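You operate a simulated robot arm through the tools that you are given. There is no shell and no other tool.

The job below is to be done with a simulated robot arm. You get a single attempt, and the scene is never put back.

JOB
Dust the ledge, then start the belt forward at speed 1.
Fine: use the yellow pad and put it back; turn the red on-off knob to ON; start at the long control box; leave the carriers on the belt. What is to be rubbed or washed off counts as gone when no trace of it is left.
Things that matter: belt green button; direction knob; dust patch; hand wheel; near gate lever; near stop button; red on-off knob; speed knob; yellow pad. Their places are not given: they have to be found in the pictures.

The check looks at the end state, three seconds after you hand in, the way a careful person would. Anything else that was tipped, shoved, dropped, spilled or broken makes it a failure.

ROBOT AND FRAMES
A 6-joint arm with a two-finger gripper, fixed in place. Base frame: the origin is at the foot of the arm, x ahead of it, y to its left, z up. Readings come in mm, rad, newtons and seconds.
Its first joint turns from -2.897 to 2.897 rad. Payload 2.45 kg.
The TCP is the grasp point between the finger pads, 20 mm short of the fingertips. In the tool frame z runs along the fingers and y along their closing line. Largest opening 140 mm; the body of the gripper starts 168 mm behind the TCP.
Orientation is that of the tool frame in the base frame, as [roll, pitch, yaw] about the fixed x, y, z axes, in that order (R = Rz(yaw) Ry(pitch) Rx(roll)). With the fingers straight down and closing along the base's y, the tool's x points along the base's -x, its y along +y and its z along -z.

CONTROLS
- The arm moves only by the tool servo_tool. Its argument "series" is a list of rows, each a list of 7 numbers: the gripper command, from -1 (fully open) to 1 (shut), values between in proportion, then the shift along the tool's x, y, z in mm, then the turn, a rotation vector about the tool's x, y, z in rad. In form: [[claw, x, y, z, ax, ay, az], ...]. A call has 1 to 20 rows; each row shifts and turns the commanded pose from where the row before left it, along the tool's axes as they then stand. A row lasts 0.2 s, in which the tool goes at most 50 mm and 0.15 rad; a call with a longer step from one row to the next is refused whole, and so is a gripper value outside its range. A pose out of reach is approached as far as the arm can. The call stops where the force on the tool passes 60 N (or 10 N more than at its start, if that is more) or the arm is blocked; 0.2 s more then pass. The fingers move at their own pace (about 45 mm/s each) and stop on an object; they squeeze with about 23 N. The grip force told is the motor's: it shows also when the fingers shut on nothing. Time passes only in rows, and 0.2 s behind the last, so rows that do not move let the fingers close. The reply holds the time, the measured pose of the TCP, the force on the tool along the base axes, the opening and the grip force, in the units named above and with some noise, with the torque about the TCP (base axes, N m) and any sound that the robot's microphone picked up.
- Cameras (640 x 400 px; columns grow to the right, rows downward): "scene" is fixed at [400.3, 649.5, 1486.9]; the picture's right is [-0.53, -0.84, 0.00], its down [-0.62, 0.39, -0.67] and it looks along [0.57, -0.36, -0.74] (base axes); focal length 301 px, centre (320, 200). "wrist" rides on the gripper at [78, 11, -209] in the tool frame; the picture's right is [-0.14, 0.99, 0.00], its down [-0.92, -0.13, -0.37] and it looks along [-0.37, -0.05, 0.93] (tool axes); focal length 280 px, centre (320, 200).
- snapshot(camera): a new picture of that camera. The clock stands still meanwhile.
- pixel_to_xyz(camera, pixels): for up to 12 pixels [column, row] of the newest picture of that camera ("zoom" is the newest enlarged one), the place [x, y, z] in the base frame of the surface seen there, good to about 3 mm. The clock stands still meanwhile.
- enlarge(camera, box): a new picture of the part [left, top, right, bottom] of that camera's present view, enlarged. The clock stands still meanwhile.
- close_job(): hands the job in; it is judged then, once.

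Leave the gripper open and the arm clear of the work at the hand-in unless told otherwise.

The tools are called after "Emit:" as a command line: name --pt "numbers of a row" for each row, then --argument value for the rest, lists and objects as JSON in quotes. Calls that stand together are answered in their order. servo_tool: Moves the arm, as the interface text tells. Its arguments: {"type":"object","properties":{"series":{"type":"array","items":{"type":"array","items":{"type":"number"}}}},"required":["series"]} The other tools are called the same way: snapshot (camera) takes a picture; pixel_to_xyz (camera, pixels) gives the place of the surface under pixels of a picture; enlarge (camera, box) takes an enlarged picture of a part of a camera's view; close_job () hands the job in.

At the start:

```text
t: 0.0
tool_pos: [636.8, 139.2, 1208.0]
ee_rot: [3.14, 0.001, -3.14]
ft_force: [0.7, -0.1, 0.2]
moment: [0.0, 0.02, -0.01]
gripper_width: 140.2
gripper_force: 0.0
```

scene: 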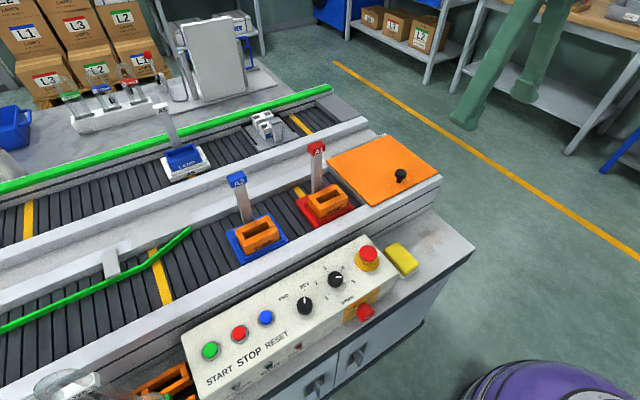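
wrist: 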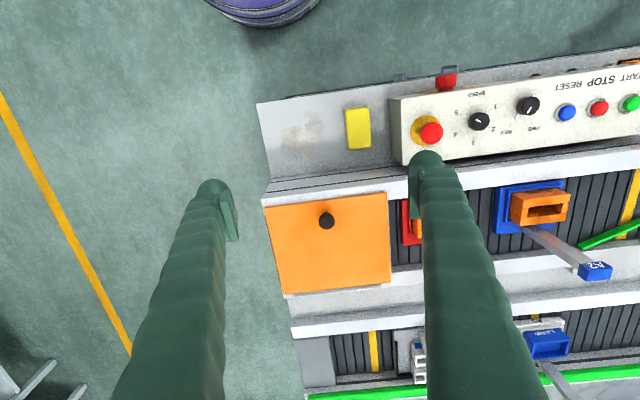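

I see the control box, with the yellow pad at about (400,258) in the scene picture. The dust patch shows at about (300,135) in the wrist picture. I'll enlarge both areas.

Emit:
enlarge --camera "scene" --box '[180, 220, 480, 400]'

Emit:
enlarge --camera "wrist" --box '[250, 50, 450, 175]'

Emit:
enlarge --camera "wrist" --box '[400, 50, 640, 200]'

Emit:
enlarge --camera "scene" --box '[0, 0, 320, 200]'

Emit:
enlarge --camera "scene" --box '[0, 200, 320, 400]'

```text
2.13 times, centred on (330, 310) of scene
```

zoom: 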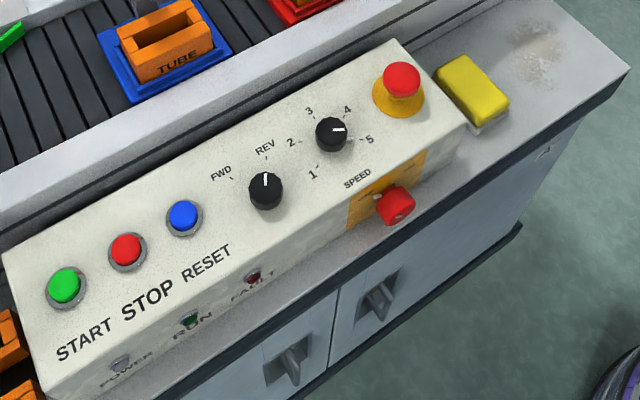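

```text
3.20 times, centred on (350, 112) of wrist
```

zoom: 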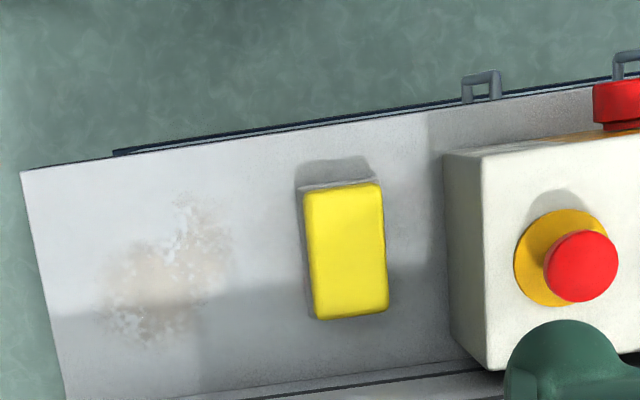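

```text
2.67 times, centred on (520, 125) of wrist
```

zoom: 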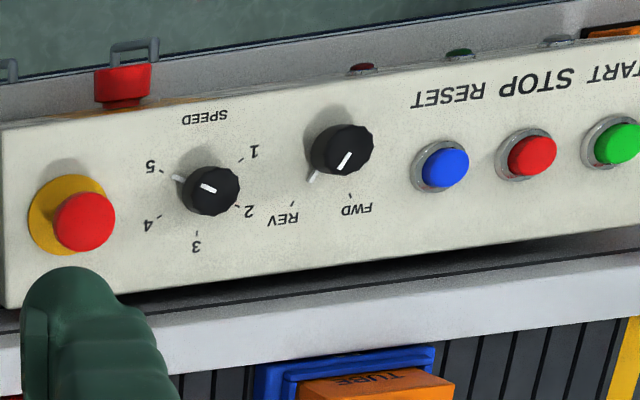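

```text
2.00 times, centred on (160, 100) of scene
```

zoom: 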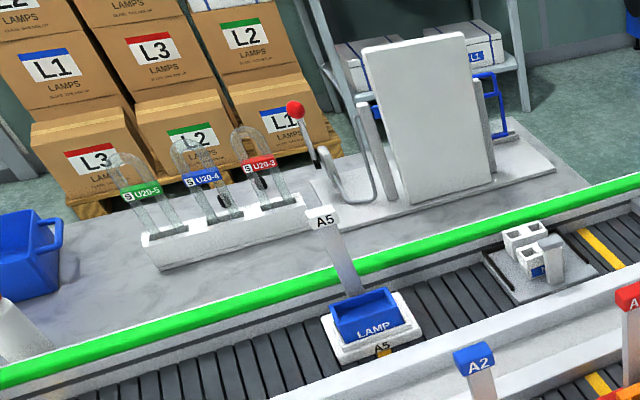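

```text
2.00 times, centred on (160, 300) of scene
```

zoom: 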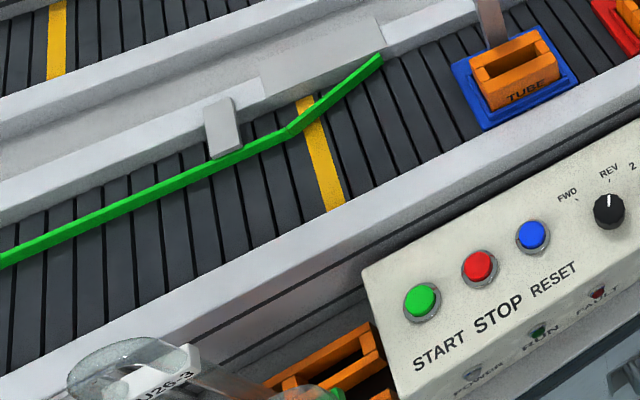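

Next I read coordinates of the main parts from the scene picture, and look closer at the gate and the orange plate.

Emit:
pixel_to_xyz --camera "scene" --pixels '[[210, 350], [239, 333], [266, 317], [304, 307], [335, 279], [368, 254], [366, 313], [400, 256], [430, 240], [400, 175], [110, 262], [185, 232]]'

Emit:
enlarge --camera "scene" --box '[280, 120, 480, 245]'

Emit:
enlarge --camera "scene" --box '[60, 210, 260, 335]'

Emit:
enlarge --camera "scene" --box '[0, 300, 200, 400]'

Emit:
enlarge --camera "scene" --box '[320, 230, 420, 330]'

```text
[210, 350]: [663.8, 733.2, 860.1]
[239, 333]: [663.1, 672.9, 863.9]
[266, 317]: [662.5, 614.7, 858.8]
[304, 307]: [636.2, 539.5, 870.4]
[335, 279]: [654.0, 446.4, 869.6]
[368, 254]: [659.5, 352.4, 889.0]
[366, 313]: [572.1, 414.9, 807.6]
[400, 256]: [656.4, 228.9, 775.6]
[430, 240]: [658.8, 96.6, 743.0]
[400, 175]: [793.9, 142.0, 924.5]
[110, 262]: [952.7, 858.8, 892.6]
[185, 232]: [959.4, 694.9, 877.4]
```

```text
3.20 times, centred on (380, 182) of scene
```

zoom: 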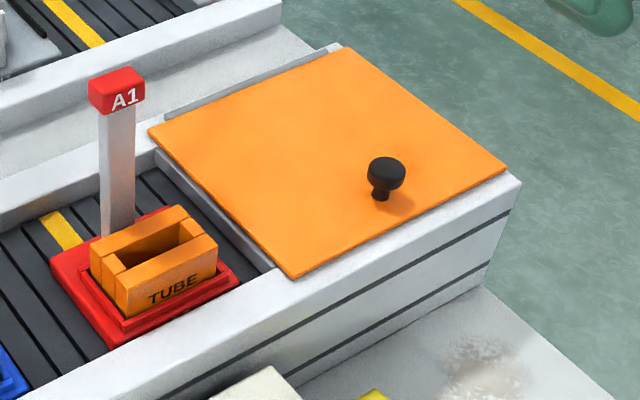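

```text
3.20 times, centred on (160, 272) of scene
```

zoom: 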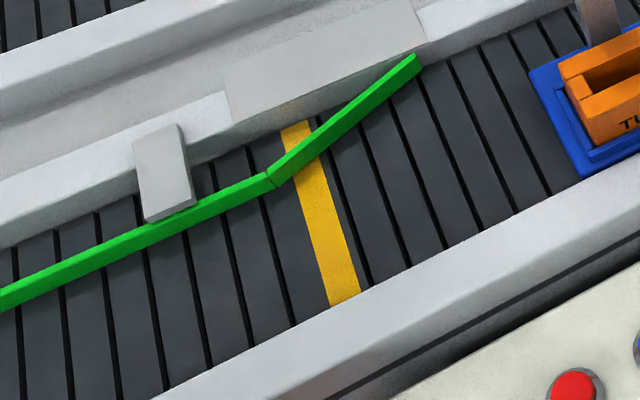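

```text
3.20 times, centred on (100, 350) of scene
```

zoom: 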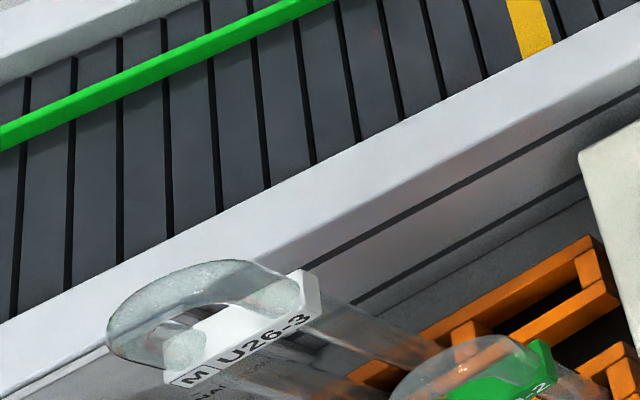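

```text
4.00 times, centred on (370, 280) of scene
```

zoom: 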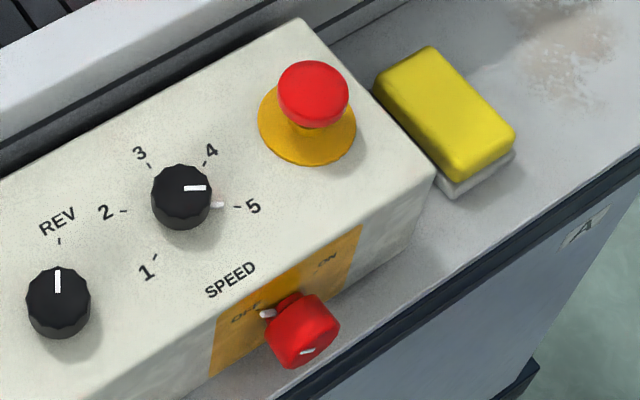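

Next I measure the box surface: panel corners, ticks, ledge, pad corners and the red knob face, from a zoom of the panel.

Emit:
enlarge --camera "scene" --box '[320, 230, 420, 330]'

Emit:
pixel_to_xyz --camera "scene" --pixels '[[350, 242], [378, 270], [295, 330], [320, 278], [225, 310], [190, 335], [205, 385], [340, 318], [385, 300], [250, 345], [330, 350], [440, 260]]'

Emit:
pixel_to_xyz --camera "zoom" --pixels '[[310, 85], [308, 150], [195, 188], [218, 204], [237, 207], [205, 163], [58, 280], [60, 242], [305, 325], [265, 313], [330, 265], [245, 330]]'

Emit:
pixel_to_xyz --camera "zoom" --pixels '[[428, 52], [380, 90], [510, 130], [460, 175], [445, 110], [458, 190], [510, 155], [590, 50], [560, 90], [500, 60], [156, 255], [123, 211]]'

```text
4.00 times, centred on (370, 280) of scene
```

zoom: 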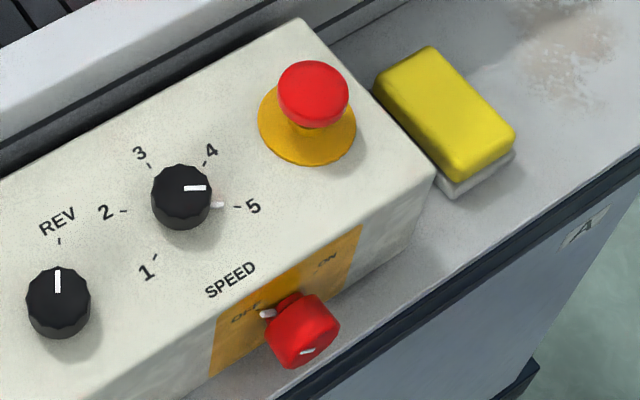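

```text
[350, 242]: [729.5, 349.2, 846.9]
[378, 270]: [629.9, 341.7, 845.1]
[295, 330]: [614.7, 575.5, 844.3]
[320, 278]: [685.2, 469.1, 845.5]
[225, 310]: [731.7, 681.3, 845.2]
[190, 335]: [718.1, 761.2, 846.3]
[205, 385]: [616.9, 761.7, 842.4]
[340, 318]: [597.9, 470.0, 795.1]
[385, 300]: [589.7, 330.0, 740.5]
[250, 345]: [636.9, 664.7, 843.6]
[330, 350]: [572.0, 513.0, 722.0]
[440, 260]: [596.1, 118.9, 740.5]
```

```text
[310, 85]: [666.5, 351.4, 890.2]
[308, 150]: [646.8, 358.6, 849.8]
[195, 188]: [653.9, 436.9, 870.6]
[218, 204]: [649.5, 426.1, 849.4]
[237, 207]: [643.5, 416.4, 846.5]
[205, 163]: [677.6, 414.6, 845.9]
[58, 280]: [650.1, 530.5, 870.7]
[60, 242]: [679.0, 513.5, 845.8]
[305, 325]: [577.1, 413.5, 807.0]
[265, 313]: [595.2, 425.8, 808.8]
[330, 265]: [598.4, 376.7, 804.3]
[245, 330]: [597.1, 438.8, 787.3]
```

```text
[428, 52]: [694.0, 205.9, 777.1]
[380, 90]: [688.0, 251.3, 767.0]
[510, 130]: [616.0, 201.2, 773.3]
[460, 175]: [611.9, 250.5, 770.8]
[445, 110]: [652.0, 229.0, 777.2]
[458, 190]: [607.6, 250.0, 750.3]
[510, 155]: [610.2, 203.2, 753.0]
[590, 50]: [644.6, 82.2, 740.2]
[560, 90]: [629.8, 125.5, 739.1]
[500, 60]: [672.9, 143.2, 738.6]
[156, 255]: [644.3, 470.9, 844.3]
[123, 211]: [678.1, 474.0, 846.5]
```

The panel is flat at z≈845 and the ledge sits at z≈740. The pad spans about x 610–692, y 203–252. The direction knob points at REV, speed at 5 and the red knob at OFF. I'll lower the arm over the dust area for a closer look.

Emit:
servo_tool --pt "-1 12.4 -1.8 41.6 0 0 0" --pt "-1 12.4 -1.8 41.6 0 0 0" --pt "-1 12.4 -1.8 41.6 0 0 0" --pt "-1 12.4 -1.8 41.6 0 0 0" --pt "-1 12.4 -1.8 41.6 0 0 0" --pt "-1 0 0 0 0 0 0" --pt "-1 0 0 0 0 0 0"

Emit:
snapshot --camera "wrist"

Emit:
snapshot --camera "scene"

```text
t: 1.6
tool_pos: [573.1, 131.3, 998.8]
ee_rot: [3.14, 0.002, 3.141]
ft_force: [-0.5, -0.3, 0.4]
moment: [-0.02, -0.03, 0.0]
gripper_width: 140.0
gripper_force: 0.1
```

```text
taken
```

wrist: 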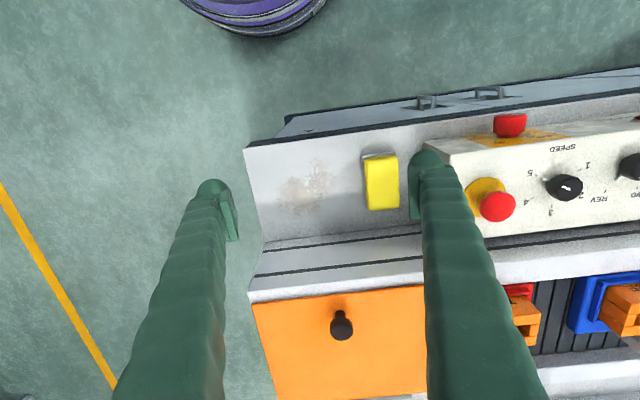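

```text
taken
```

scene: 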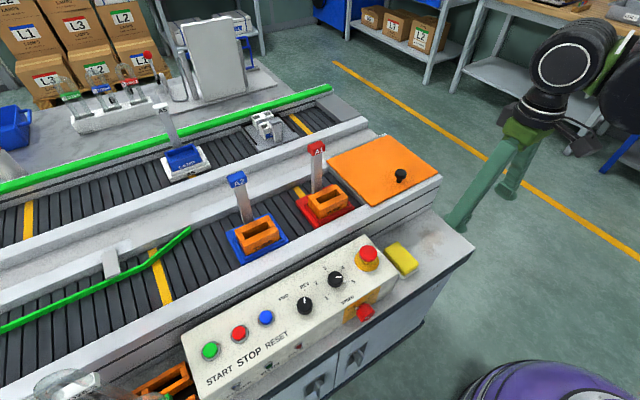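

The dust is visible at around (305,195) in the wrist picture. I'll enlarge it and read its extents.

Emit:
enlarge --camera "wrist" --box '[240, 130, 420, 250]'

Emit:
pixel_to_xyz --camera "wrist" --pixels '[[280, 190], [330, 190], [300, 175], [300, 210], [247, 150], [263, 238], [365, 158], [396, 158], [368, 207], [400, 207], [420, 145], [420, 225]]'

```text
3.33 times, centred on (330, 190) of wrist
```

zoom: 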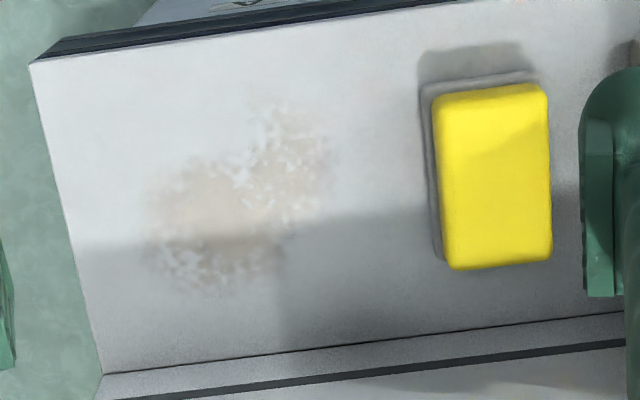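

```text
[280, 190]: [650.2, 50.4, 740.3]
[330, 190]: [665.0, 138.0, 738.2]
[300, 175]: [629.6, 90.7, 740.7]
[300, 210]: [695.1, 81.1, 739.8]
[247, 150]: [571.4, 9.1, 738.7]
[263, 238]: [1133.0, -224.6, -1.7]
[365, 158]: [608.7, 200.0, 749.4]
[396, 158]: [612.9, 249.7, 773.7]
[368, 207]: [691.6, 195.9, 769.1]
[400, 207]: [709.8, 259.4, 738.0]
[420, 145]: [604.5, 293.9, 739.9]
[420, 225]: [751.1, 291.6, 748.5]
```

Now I'll get the exact bounds of the dust and the pad from zoom pixels.

Emit:
pixel_to_xyz --camera "zoom" --pixels '[[275, 95], [140, 200], [330, 160], [180, 295], [290, 230], [160, 260], [450, 180], [440, 92], [540, 88], [552, 262], [455, 268], [250, 345]]'

Emit:
enlarge --camera "wrist" --box '[345, 140, 425, 220]'

```text
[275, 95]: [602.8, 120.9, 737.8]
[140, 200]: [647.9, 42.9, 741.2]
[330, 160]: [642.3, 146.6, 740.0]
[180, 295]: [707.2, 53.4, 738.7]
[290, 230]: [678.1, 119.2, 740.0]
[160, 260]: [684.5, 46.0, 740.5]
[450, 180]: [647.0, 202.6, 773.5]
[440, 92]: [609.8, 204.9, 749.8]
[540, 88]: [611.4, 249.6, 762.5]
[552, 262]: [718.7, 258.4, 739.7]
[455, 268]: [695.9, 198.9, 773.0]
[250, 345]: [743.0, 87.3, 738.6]
```

```text
5.00 times, centred on (385, 180) of wrist
```

zoom: 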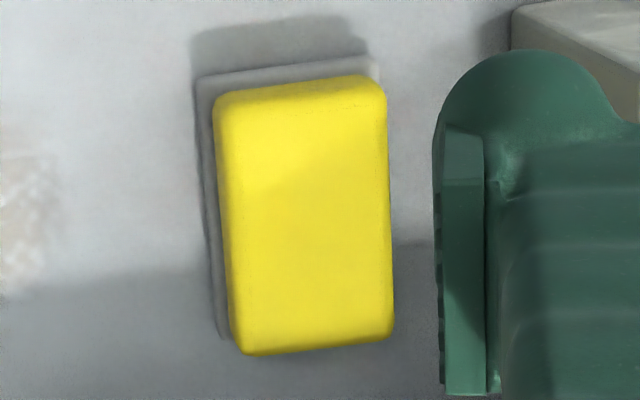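

The dust spans x≈600–710, y≈42–147. The pad centre is at about (652,227), with its top at z≈777. I'll partly close the gripper to about 90 mm and move above the pad.

Emit:
servo_tool --pt "-0.29 -26.3 32.1 0 0 0 0" --pt "-0.29 -26.3 32.1 0 0 0 0" --pt "-0.29 -26.3 32.1 0 0 0 0" --pt "-0.29 0 0 40 0 0 0" --pt "-0.29 0 0 40 0 0 0" --pt "-0.29 0 0 40 0 0 0" --pt "-0.29 0 0 29 0 0 0" --pt "-0.29 0 0 0 0 0 0"

Emit:
snapshot --camera "wrist"

Emit:
snapshot --camera "scene"

```text
t: 3.4
tool_pos: [656.6, 226.1, 848.3]
ee_rot: [3.141, -0.001, 3.14]
ft_force: [-0.1, 0.3, 0.6]
moment: [-0.01, 0.01, 0.03]
gripper_width: 90.4
gripper_force: 0.0
```

```text
taken
```

wrist: 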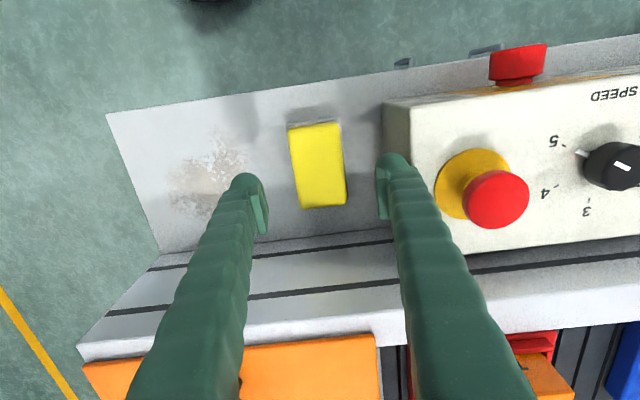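

```text
taken
```

scene: 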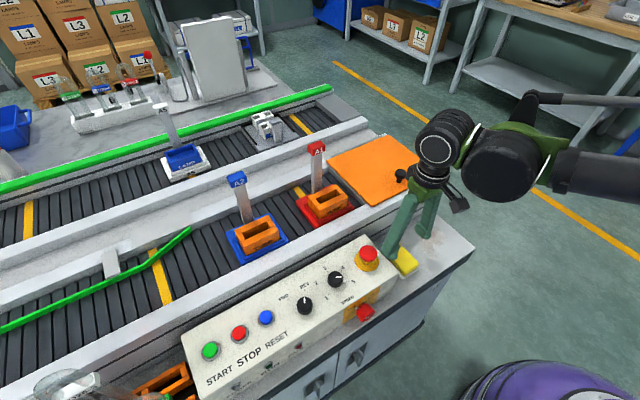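

The pad is at (318,165) between the fingers. I'll check its edges from this closer view.

Emit:
enlarge --camera "wrist" --box '[260, 100, 420, 220]'

Emit:
pixel_to_xyz --camera "wrist" --pixels '[[293, 135], [298, 165], [304, 198], [336, 133], [340, 165], [343, 195], [318, 128], [325, 202], [318, 165], [395, 130], [408, 165], [288, 127]]'

```text
3.33 times, centred on (340, 160) of wrist
```

zoom: 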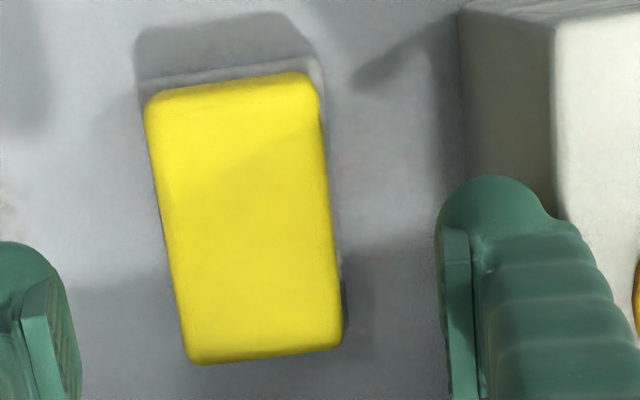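

```text
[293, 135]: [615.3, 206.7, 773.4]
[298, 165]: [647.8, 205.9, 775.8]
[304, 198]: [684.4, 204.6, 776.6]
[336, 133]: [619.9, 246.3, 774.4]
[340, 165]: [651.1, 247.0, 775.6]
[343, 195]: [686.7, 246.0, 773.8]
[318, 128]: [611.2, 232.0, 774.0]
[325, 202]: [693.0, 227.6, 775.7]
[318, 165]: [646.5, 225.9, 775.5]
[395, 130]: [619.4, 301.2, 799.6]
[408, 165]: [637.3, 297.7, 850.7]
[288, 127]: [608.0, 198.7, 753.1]
```

The pad is centred at (652,226.5) and aligned with the axes. I'll go down 73 mm and close on it.

Emit:
servo_tool --pt "-0.29 4.6 0.4 25 0 0 0" --pt "-0.29 0 0 25 0 0 0" --pt "-0.29 0 0 15 0 0 0" --pt "-0.29 0 0 8 0 0 0" --pt "-0.29 0 0 0 0 0 0" --pt "1 0 0 0 0 0 0" --pt "1 0 0 0 0 0 0" --pt "1 0 0 0 0 0 0" --pt "1 0 0 0 0 0 0" --pt "1 0 0 0 0 0 0"

Emit:
snapshot --camera "wrist"

```text
t: 5.6
tool_pos: [651.8, 226.7, 776.2]
ee_rot: [3.14, 0.001, 3.14]
ft_force: [0.2, -0.1, 0.0]
moment: [0.03, 0.03, 0.0]
gripper_width: 52.7
gripper_force: 23.0
```

```text
taken
```

wrist: 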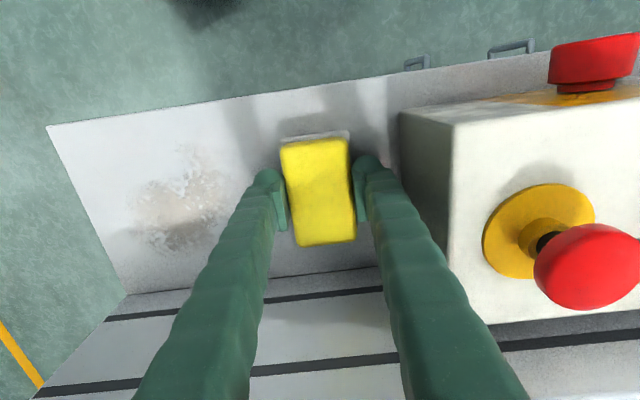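

The pad is gripped at 52.7 mm. I'll lift 40 mm to see whether the grey layer comes along.

Emit:
servo_tool --pt "1 0 0 -10 0 0 0" --pt "1 0 0 -15 0 0 0" --pt "1 0 0 -15 0 0 0" --pt "1 0 0 0 0 0 0"

Emit:
snapshot --camera "wrist"

Emit:
enlarge --camera "scene" --box '[360, 200, 460, 300]'

```text
t: 6.6
tool_pos: [649.1, 227.3, 816.1]
ee_rot: [3.14, 0.0, -3.141]
ft_force: [0.7, -0.3, -1.5]
moment: [-0.01, -0.02, 0.0]
gripper_width: 52.7
gripper_force: 23.6
```

```text
taken
```

wrist: 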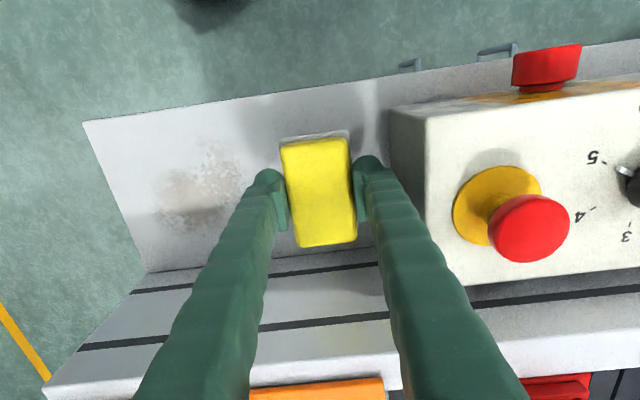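

```text
4.00 times, centred on (410, 250) of scene
```

zoom: 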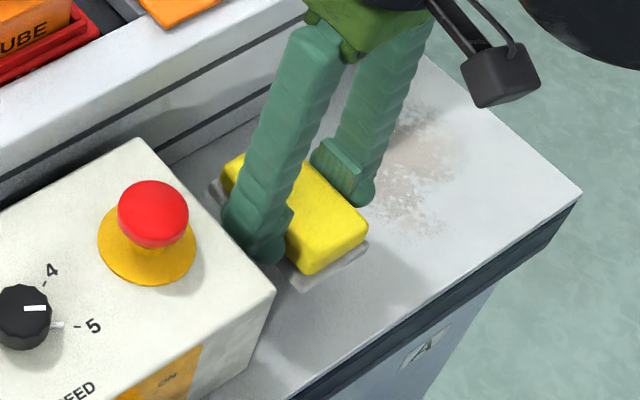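

Emit:
pixel_to_xyz --camera "zoom" --pixels '[[330, 272], [305, 285], [360, 250], [215, 190], [320, 255], [340, 225]]'

Emit:
pixel_to_xyz --camera "wrist" --pixels '[[315, 134], [285, 139], [345, 134], [283, 150], [315, 145], [325, 235]]'

```text
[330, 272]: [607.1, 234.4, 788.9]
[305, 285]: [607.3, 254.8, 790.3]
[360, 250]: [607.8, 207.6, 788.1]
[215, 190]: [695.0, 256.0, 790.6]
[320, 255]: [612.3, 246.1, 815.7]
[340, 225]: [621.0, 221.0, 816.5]
```

```text
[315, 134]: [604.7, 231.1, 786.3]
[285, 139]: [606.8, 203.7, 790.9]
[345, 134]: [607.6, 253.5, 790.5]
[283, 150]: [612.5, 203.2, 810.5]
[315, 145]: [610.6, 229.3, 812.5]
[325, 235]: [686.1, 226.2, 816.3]
```

The grey scrub layer belongs to the pad (bottom 36 mm below the TCP, footprint about 88×52 mm). I'll move to (680,178) beside the dust and lower until light contact.

Emit:
servo_tool --pt "1 -15.5 -24.5 0 0 0 0" --pt "1 -15.5 -24.5 0 0 0 0" --pt "1 0 0 16 0 0 0" --pt "1 0 0 12 0 0 0" --pt "1 0 0 8 0 0 0" --pt "1 0 0 4 0 0 0" --pt "1 0 0 2 0 0 0" --pt "1 0 0 0 0 0 0"

```text
t: 8.4
tool_pos: [679.2, 177.3, 776.0]
ee_rot: [3.141, 0.0, 3.141]
ft_force: [2.5, -3.4, 16.9]
moment: [-0.08, -0.05, -0.04]
gripper_width: 52.9
gripper_force: 23.1
```

Contact is made at 17 N, so I'll ease it slightly and sweep along -y across the dust and back.

Emit:
servo_tool --pt "1 0 -10 -1 0 0 0" --pt "1 0 -20 0 0 0 0" --pt "1 0 -20 0 0 0 0" --pt "1 0 -20 0 0 0 0" --pt "1 0 -20 0 0 0 0" --pt "1 0 -20 0 0 0 0" --pt "1 0 -20 0 0 0 0" --pt "1 0 0 0 0 0 0"

Emit:
snapshot --camera "wrist"

```text
t: 10.2
tool_pos: [680.4, 48.2, 775.8]
ee_rot: [-3.142, 0.002, 3.14]
ft_force: [0.2, 0.3, -0.7]
moment: [-0.01, 0.01, -0.02]
gripper_width: 52.9
gripper_force: 22.9
```

```text
taken
```

wrist: 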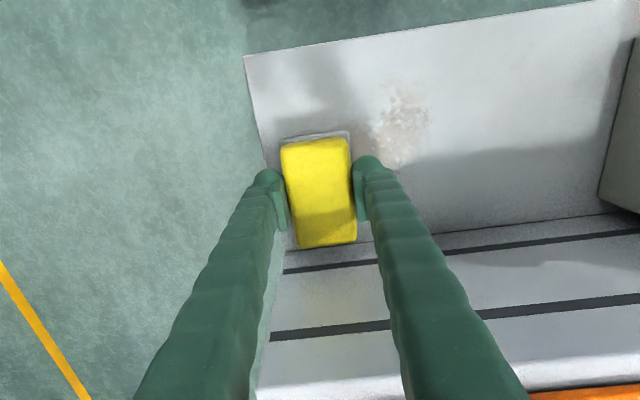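

The force dropped to zero, so contact is only grazing. I'll press 2 mm more and sweep back.

Emit:
servo_tool --pt "1 0 0 1.5 0 0 0" --pt "1 0 10 0.3 0 0 0" --pt "1 0 20 0 0 0 0" --pt "1 0 20 0 0 0 0" --pt "1 0 20 0 0 0 0" --pt "1 0 20 0 0 0 0" --pt "1 0 20 0 0 0 0" --pt "1 0 20 0 0 0 0"

Emit:
servo_tool --pt "1 20 0 0 0 0 0" --pt "1 25 0 0 0 0 0" --pt "1 0 -10 0 0 0 0" --pt "1 0 -20 0 0 0 0" --pt "1 0 -20 0 0 0 0" --pt "1 0 -20 0 0 0 0" --pt "1 0 -20 0 0 0 0" --pt "1 0 -20 0 0 0 0" --pt "1 0 -20 0 0 0 0" --pt "1 0 0 0 0 0 0"

Emit:
snapshot --camera "wrist"

```text
t: 12.0
tool_pos: [681.7, 178.5, 775.5]
ee_rot: [3.141, -0.001, -3.141]
ft_force: [0.2, -0.1, 3.4]
moment: [0.02, 0.02, 0.02]
gripper_width: 52.5
gripper_force: 23.5
```

```text
t: 14.2
tool_pos: [635.0, 46.2, 774.0]
ee_rot: [-3.142, 0.002, -3.14]
ft_force: [0.0, 5.3, 13.1]
moment: [0.09, -0.02, 0.02]
gripper_width: 53.0
gripper_force: 23.2
```

```text
taken
```

wrist: 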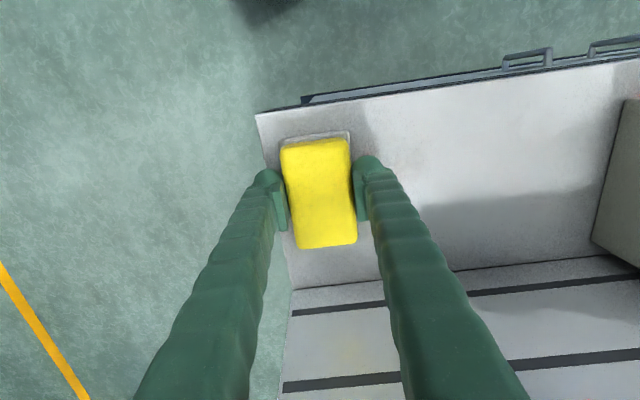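

The ledge looks clear where it is visible. I'll sweep back along this line, make one more pass in the middle, then lift to inspect.

Emit:
servo_tool --pt "1 0 10 0 0 0 0" --pt "1 0 20 0 0 0 0" --pt "1 0 20 0 0 0 0" --pt "1 0 20 0 0 0 0" --pt "1 0 20 0 0 0 0" --pt "1 0 20 0 0 0 0" --pt "1 0 20 0 0 0 0" --pt "1 -20 0 0 0 0 0" --pt "1 0 -10 0 0 0 0" --pt "1 0 -20 0 0 0 0" --pt "1 0 -20 0 0 0 0" --pt "1 0 -20 0 0 0 0" --pt "1 0 -20 0 0 0 0" --pt "1 0 -20 0 0 0 0" --pt "1 0 -25 0 0 0 0" --pt "1 0 0 0 0 0 0"

Emit:
servo_tool --pt "1 0 0 -10 0 0 0" --pt "1 0 0 -20 0 0 0" --pt "1 0 0 -30 0 0 0" --pt "1 0 45 -10 0 0 0" --pt "1 0 45 0 0 0 0" --pt "1 0 45 0 0 0 0" --pt "1 0 45 0 0 0 0" --pt "1 0 0 0 0 0 0"

Emit:
enlarge --camera "wrist" --box '[40, 80, 290, 300]'

Emit:
enlarge --camera "scene" --box '[370, 190, 490, 290]'

Emit:
snapshot --camera "wrist"

```text
t: 17.6
tool_pos: [655.5, 40.9, 773.5]
ee_rot: [-3.141, 0.0, 3.142]
ft_force: [-0.3, 0.0, -0.9]
moment: [-0.02, 0.01, -0.02]
gripper_width: 52.8
gripper_force: 23.7
```

```text
t: 19.4
tool_pos: [656.9, 227.0, 846.5]
ee_rot: [-3.14, -0.002, 3.142]
ft_force: [0.4, 0.2, -0.2]
moment: [0.02, 0.0, -0.02]
gripper_width: 53.0
gripper_force: 23.2
```

```text
1.82 times, centred on (165, 190) of wrist
```

zoom: 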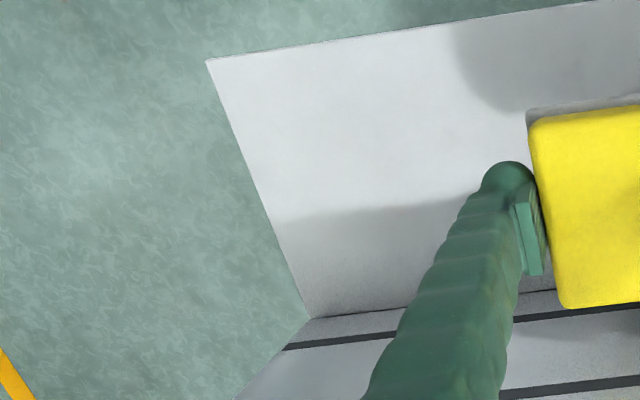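

```text
4.00 times, centred on (430, 240) of scene
```

zoom: 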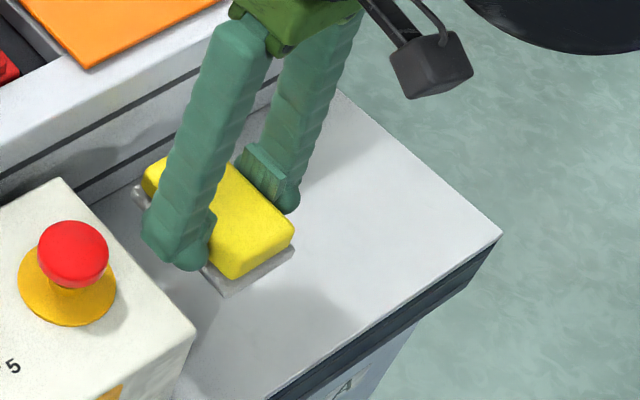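

```text
taken
```

wrist: 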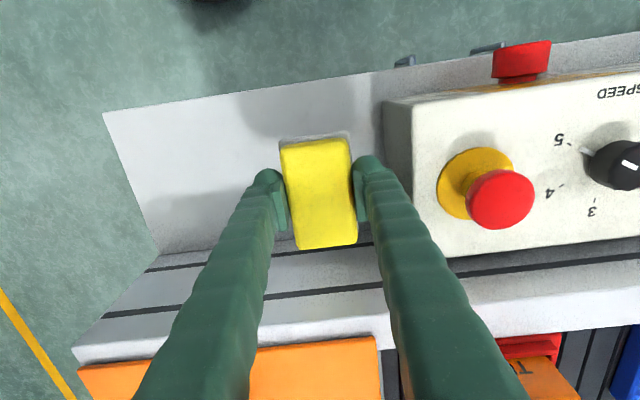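

The dust is gone. I'll put the pad back at (652,226.7): shift 5 mm toward -x and lower about 72 mm.

Emit:
servo_tool --pt "1 5 -0.3 20 0 0 0" --pt "1 0 0 20 0 0 0" --pt "1 0 0 20 0 0 0" --pt "1 0 0 8 0 0 0" --pt "1 0 0 2 0 0 0" --pt "1 0 0 0 0 0 0"

Emit:
enlarge --camera "scene" --box '[370, 190, 490, 290]'

```text
t: 20.8
tool_pos: [651.2, 223.5, 776.2]
ee_rot: [3.141, 0.001, -3.14]
ft_force: [0.4, 0.1, -1.1]
moment: [0.0, -0.01, 0.01]
gripper_width: 53.1
gripper_force: 23.2
```

```text
4.00 times, centred on (430, 240) of scene
```

zoom: 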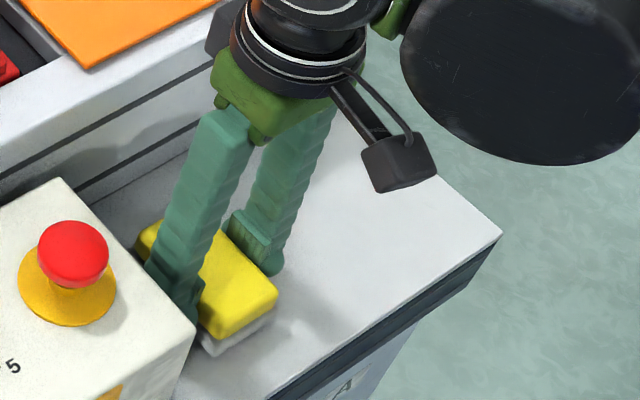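

The reading shows y=223.5, so I'll shift +2.5 mm in y and ease down to contact.

Emit:
servo_tool --pt "1 0 2.5 0 0 0 0" --pt "1 0 0 0.8 0 0 0" --pt "1 0 0 0.7 0 0 0" --pt "1 0 0 0 0 0 0"

```text
t: 21.8
tool_pos: [650.5, 224.8, 773.7]
ee_rot: [3.141, 0.001, -3.141]
ft_force: [0.3, 0.3, -0.6]
moment: [0.03, 0.0, 0.0]
gripper_width: 52.7
gripper_force: 23.2
```

Emit:
servo_tool --pt "1 -1 1.2 0.7 0 0 0" --pt "1 0 0 0.7 0 0 0" --pt "1 0 0 0.0 0 0 0"

Emit:
servo_tool --pt "1 0 0 0.5 0 0 0" --pt "1 0 0 0 0 0 0"

```text
t: 22.6
tool_pos: [652.6, 226.3, 773.1]
ee_rot: [-3.141, 0.0, -3.141]
ft_force: [1.7, 0.5, 5.0]
moment: [-0.01, -0.06, 0.0]
gripper_width: 52.7
gripper_force: 23.7
```

```text
t: 23.2
tool_pos: [651.7, 225.8, 771.7]
ee_rot: [3.141, 0.001, 3.141]
ft_force: [6.1, 1.5, 16.7]
moment: [-0.01, -0.08, 0.0]
gripper_width: 52.7
gripper_force: 22.7
```

Contact again, at about 17 N, so the pad rests on the ledge. I'll relax upward a little, open gently to 90 mm, and retreat straight up.

Emit:
servo_tool --pt "1 0 0 -0.8 0 0 0" --pt "0.1 0 0 0 0 0 0" --pt "-0.1 0 0 0 0 0 0" --pt "-0.29 0 0 0 0 0 0" --pt "-0.29 0 0 0 0 0 0" --pt "-0.29 0 0 -20 0 0 0" --pt "-0.29 0 0 -30 0 0 0" --pt "-0.29 0 0 -40 0 0 0" --pt "-0.29 0 0 -50 0 0 0" --pt "-0.29 0 0 -50 0 0 0" --pt "-0.29 0 0 0 0 0 0"

Emit:
snapshot --camera "wrist"

Emit:
enlarge --camera "scene" --box '[370, 190, 490, 290]'

```text
t: 25.6
tool_pos: [653.0, 226.3, 964.4]
ee_rot: [3.14, 0.001, -3.141]
ft_force: [0.2, -1.0, -0.4]
moment: [0.0, 0.0, 0.03]
gripper_width: 90.2
gripper_force: 0.1
```

```text
taken
```

wrist: 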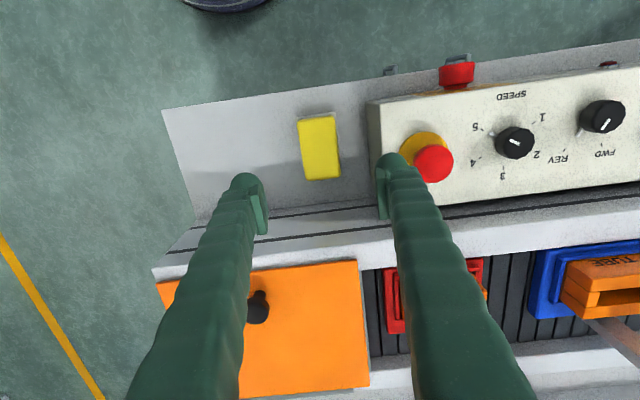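

```text
4.00 times, centred on (430, 240) of scene
```

zoom: 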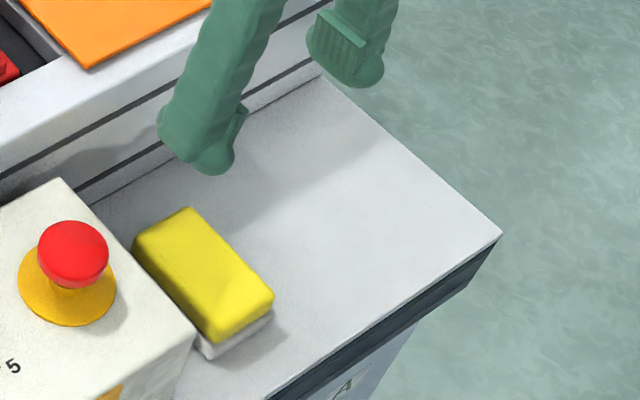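

The pad is back where it was and the ledge is clean. Next I move over the two black knobs (around x 655, y 440–530) for a close look.

Emit:
servo_tool --pt "-0.29 6 43 0 0 0 0" --pt "-0.29 6 43 0 0 0 0" --pt "-0.29 6 43 0 0 0 0" --pt "-0.29 6 43 0 0 0 0" --pt "-0.29 6 43 0 0 0 0" --pt "-0.29 3 43 0 0 0 0" --pt "-0.29 0 0 0 0 0 0"

Emit:
snapshot --camera "wrist"

Emit:
enlarge --camera "wrist" --box '[200, 100, 440, 250]'

```text
t: 27.2
tool_pos: [620.7, 486.3, 963.4]
ee_rot: [-3.141, 0.0, 3.14]
ft_force: [0.1, 0.4, 0.2]
moment: [0.03, -0.01, 0.03]
gripper_width: 90.2
gripper_force: 0.1
```

```text
taken
```

wrist: 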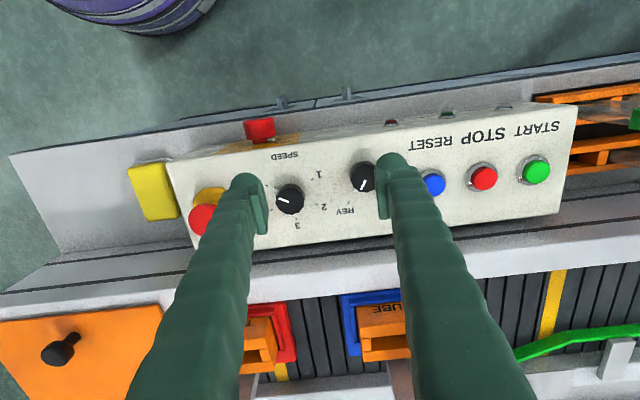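

```text
2.67 times, centred on (320, 175) of wrist
```

zoom: 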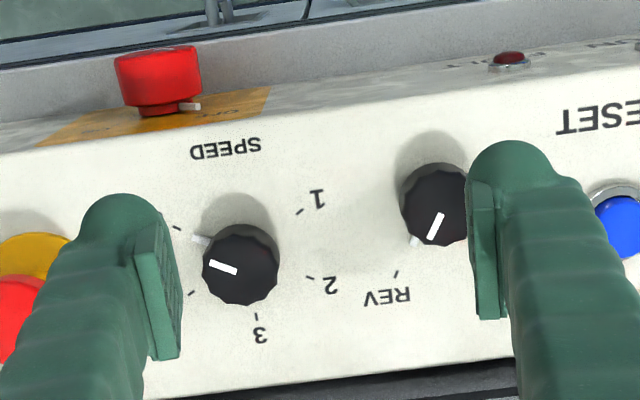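

I'll read the knob top centres and the tick positions.

Emit:
pixel_to_xyz --camera "zoom" --pixels '[[240, 268], [225, 267], [205, 262], [276, 262], [238, 228], [240, 300], [178, 228], [300, 211], [310, 277], [256, 315], [196, 239], [192, 293]]'

Emit:
pixel_to_xyz --camera "zoom" --pixels '[[436, 205], [436, 225], [404, 205], [463, 205], [436, 166], [438, 240], [416, 242], [396, 273], [440, 150], [190, 106], [160, 110], [270, 90]]'

```text
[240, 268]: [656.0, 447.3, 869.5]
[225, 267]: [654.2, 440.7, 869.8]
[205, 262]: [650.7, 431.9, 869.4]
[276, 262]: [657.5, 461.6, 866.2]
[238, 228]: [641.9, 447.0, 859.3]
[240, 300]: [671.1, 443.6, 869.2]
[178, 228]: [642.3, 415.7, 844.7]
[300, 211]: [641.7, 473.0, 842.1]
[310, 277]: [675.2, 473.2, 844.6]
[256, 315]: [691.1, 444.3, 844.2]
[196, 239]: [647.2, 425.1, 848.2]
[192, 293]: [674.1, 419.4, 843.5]
```

```text
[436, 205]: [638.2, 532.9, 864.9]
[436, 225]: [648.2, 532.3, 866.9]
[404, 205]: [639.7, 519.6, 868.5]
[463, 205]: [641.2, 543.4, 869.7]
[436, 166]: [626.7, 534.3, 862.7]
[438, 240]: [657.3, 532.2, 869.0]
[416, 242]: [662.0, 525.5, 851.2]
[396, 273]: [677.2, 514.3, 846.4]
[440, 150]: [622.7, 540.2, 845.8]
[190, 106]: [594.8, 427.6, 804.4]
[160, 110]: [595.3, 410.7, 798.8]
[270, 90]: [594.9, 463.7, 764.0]
```

I'll zoom the scene picture on the direction knob to fix its ticks.

Emit:
enlarge --camera "scene" --box '[270, 260, 350, 310]'

Emit:
enlarge --camera "scene" --box '[330, 280, 410, 330]'

```text
8.00 times, centred on (310, 285) of scene
```

zoom: 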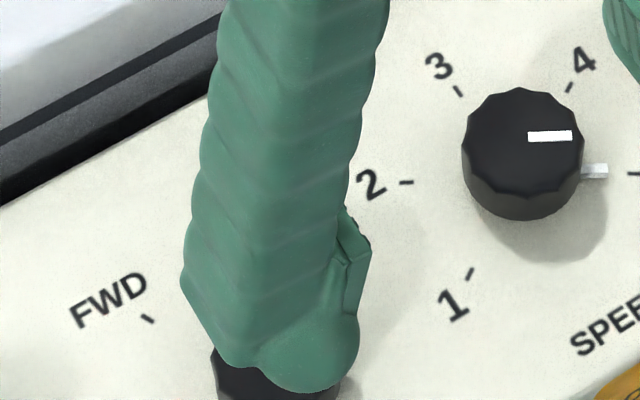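

```text
8.00 times, centred on (370, 305) of scene
```

zoom: 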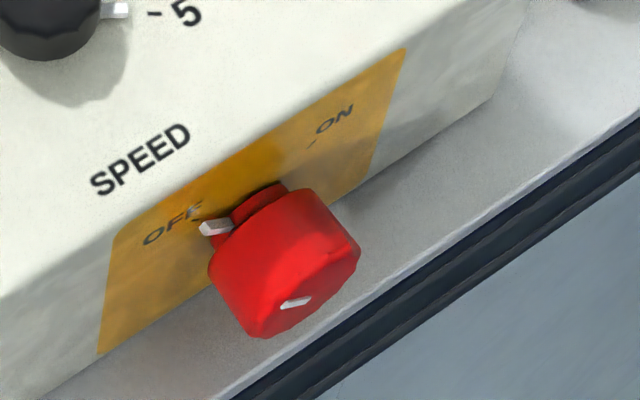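

I'll read the coordinates of the red knob and its ticks from this zoom.

Emit:
pixel_to_xyz --camera "zoom" --pixels '[[212, 228], [195, 215], [312, 142], [295, 302], [260, 200], [240, 280], [262, 330], [320, 210], [350, 250], [290, 260], [115, 235], [400, 60]]'

Emit:
enlarge --camera "scene" --box '[270, 260, 350, 310]'

Emit:
pixel_to_xyz --camera "zoom" --pixels '[[148, 318], [472, 272], [405, 182], [459, 90], [569, 87], [632, 172], [523, 140], [594, 171], [550, 136]]'

```text
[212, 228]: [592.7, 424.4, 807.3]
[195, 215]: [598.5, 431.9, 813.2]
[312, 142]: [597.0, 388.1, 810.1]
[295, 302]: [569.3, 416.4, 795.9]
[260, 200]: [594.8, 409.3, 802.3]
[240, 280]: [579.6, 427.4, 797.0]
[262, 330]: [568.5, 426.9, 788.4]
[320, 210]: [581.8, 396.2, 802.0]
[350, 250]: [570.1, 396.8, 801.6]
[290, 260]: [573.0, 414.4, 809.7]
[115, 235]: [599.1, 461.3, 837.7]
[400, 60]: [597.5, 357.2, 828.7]
```

```text
8.00 times, centred on (310, 285) of scene
```

zoom: 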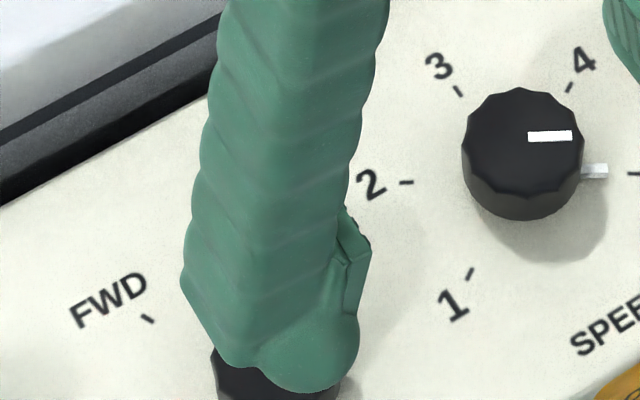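

```text
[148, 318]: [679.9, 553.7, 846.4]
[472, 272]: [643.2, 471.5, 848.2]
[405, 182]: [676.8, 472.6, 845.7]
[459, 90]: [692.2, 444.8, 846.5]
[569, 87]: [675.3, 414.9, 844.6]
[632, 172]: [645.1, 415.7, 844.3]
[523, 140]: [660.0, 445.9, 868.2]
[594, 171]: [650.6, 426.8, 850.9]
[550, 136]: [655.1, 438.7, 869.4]
```

Findings:
- **Speed knob:** centre about (658.5,444.6), ticks every 60°, so going from 5 to 1 is +240° about base z.
- **Direction knob:** centre about (645,534), with FWD roughly +60° from REV.

I'll move above the speed knob, with the tool pre-turned -60°, and look.

Emit:
servo_tool --pt "0 -19 -21 0 0 0 0" --pt "0 -19 -21 0 0 0 0" --pt "0 0 0 0 0 0 0.15" --pt "0 0 0 0 0 0 0.15" --pt "0 0 0 0 0 0 0.15" --pt "0 0 0 0 0 0 0.15" --pt "0 0 0 0 0 0 0.15" --pt "0 0 0 0 0 0 0.15" --pt "0 0 0 0 0 0 0.147" --pt "0 0 0 20 0 0 0" --pt "0 0 0 0 0 0 0"

Emit:
snapshot --camera "wrist"

Emit:
snapshot --camera "scene"

```text
t: 29.6
tool_pos: [657.1, 441.6, 942.1]
ee_rot: [-3.141, 0.0, 2.093]
ft_force: [0.7, 0.1, 0.0]
moment: [0.02, -0.01, -0.02]
gripper_width: 70.2
gripper_force: 0.1
```

```text
taken
```

wrist: 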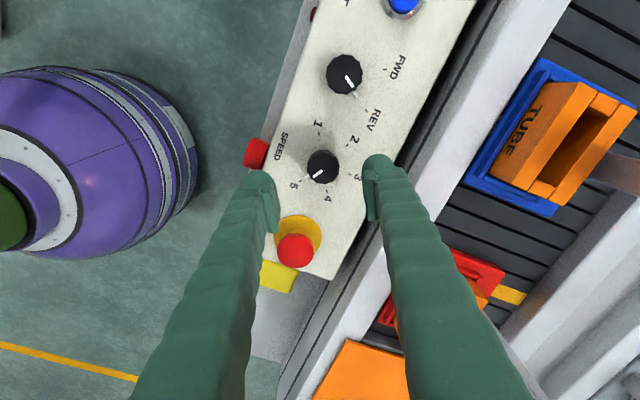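

```text
taken
```

scene: 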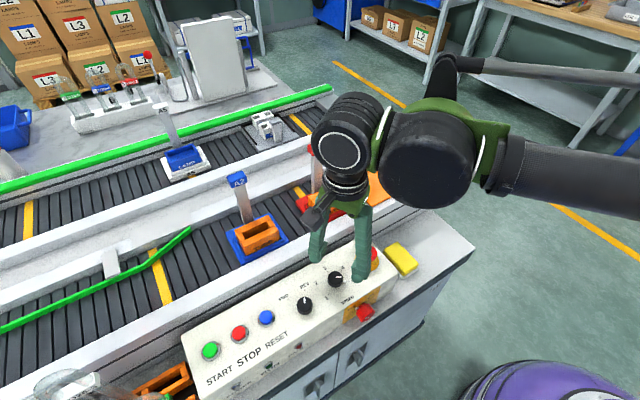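

The yaw is now 2.093, as intended. I'll zoom on the two knobs for precise centres.

Emit:
enlarge --camera "wrist" --box '[260, 40, 420, 210]'

Emit:
pixel_to_xyz --camera "wrist" --pixels '[[308, 168], [338, 163], [324, 153], [324, 183], [323, 166], [345, 55], [345, 92], [328, 75], [361, 73], [345, 73], [384, 79], [363, 103]]'

```text
2.35 times, centred on (340, 125) of wrist
```

zoom: 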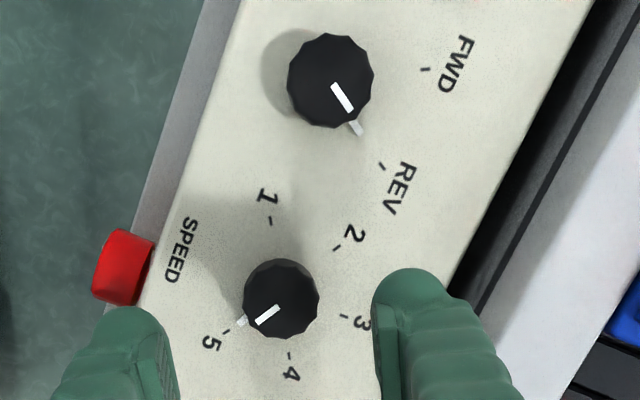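

```text
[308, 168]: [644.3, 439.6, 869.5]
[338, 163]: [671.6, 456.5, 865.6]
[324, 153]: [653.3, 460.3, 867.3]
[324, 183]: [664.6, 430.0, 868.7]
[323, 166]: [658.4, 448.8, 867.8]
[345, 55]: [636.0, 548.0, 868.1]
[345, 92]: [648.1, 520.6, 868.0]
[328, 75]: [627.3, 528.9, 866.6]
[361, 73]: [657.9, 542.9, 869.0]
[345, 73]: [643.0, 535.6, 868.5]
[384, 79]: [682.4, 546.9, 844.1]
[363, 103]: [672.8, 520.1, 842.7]
```

Speed knob centre is about (658.3,445.3) and direction knob centre about (642.3,534.5). I'll lower over the speed knob to TCP z≈873 and close on it.

Emit:
servo_tool --pt "0 2.6 2.9 20 0 0 0" --pt "0 0 0 25 0 0 0" --pt "0 0 0 16 0 0 0" --pt "0 0 0 8 0 0 0" --pt "0 0 0 0 0 0 0"

Emit:
snapshot --camera "wrist"

```text
t: 30.8
tool_pos: [657.7, 447.2, 873.6]
ee_rot: [-3.142, 0.0, 2.094]
ft_force: [0.4, 0.1, -0.3]
moment: [0.01, 0.0, 0.0]
gripper_width: 70.1
gripper_force: 0.0
```

```text
taken
```

wrist: 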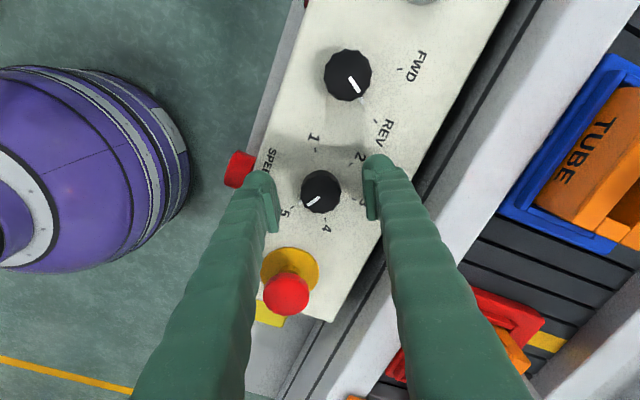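

The knob is centred between the fingers at (320,190). Closing now.

Emit:
servo_tool --pt "1 0 0 0 0 0 0" --pt "1 0 0 0 0 0 0" --pt "1 0 0 0 0 0 0" --pt "1 0 0 0 0 0 0"

```text
t: 31.8
tool_pos: [658.8, 447.0, 872.8]
ee_rot: [3.141, 0.0, 2.094]
ft_force: [5.3, 3.8, 0.3]
moment: [0.04, -0.05, 0.02]
gripper_width: 31.1
gripper_force: 37.9
```

Gripped at 31 mm with a slight side load. I'll shift 1 mm and turn +120° about base z.

Emit:
servo_tool --pt "1 0 1 0 0 0 0" --pt "1 0 0 0 0 0 -0.1" --pt "1 0 0 0 0 0 -0.15" --pt "1 0 0 0 0 0 -0.15" --pt "1 0 0 0 0 0 -0.15" --pt "1 0 0 0 0 0 -0.15" --pt "1 0 0 0 0 0 -0.15" --pt "1 0 0 0 0 0 -0.15" --pt "1 0 0 0 0 0 -0.15" --pt "1 0 0 0 0 0 -0.15" --pt "1 0 0 0 0 0 -0.15" --pt "1 0 0 0 0 0 -0.15" --pt "1 0 0 0 0 0 -0.15" --pt "1 0 0 0 0 0 -0.15" --pt "1 0 0 0 0 0 -0.15" --pt "1 0 0 0 0 0 -0.044" --pt "1 0 0 0 0 0 0"

Emit:
snapshot --camera "wrist"

```text
t: 35.4
tool_pos: [659.3, 445.7, 874.1]
ee_rot: [-3.14, 0.001, -2.097]
ft_force: [16.2, -14.2, 42.7]
moment: [-0.23, -0.34, 0.02]
gripper_width: 30.7
gripper_force: 45.1
```

```text
taken
```

wrist: 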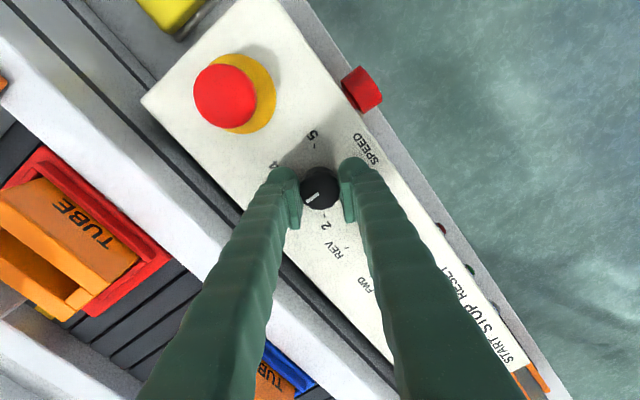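

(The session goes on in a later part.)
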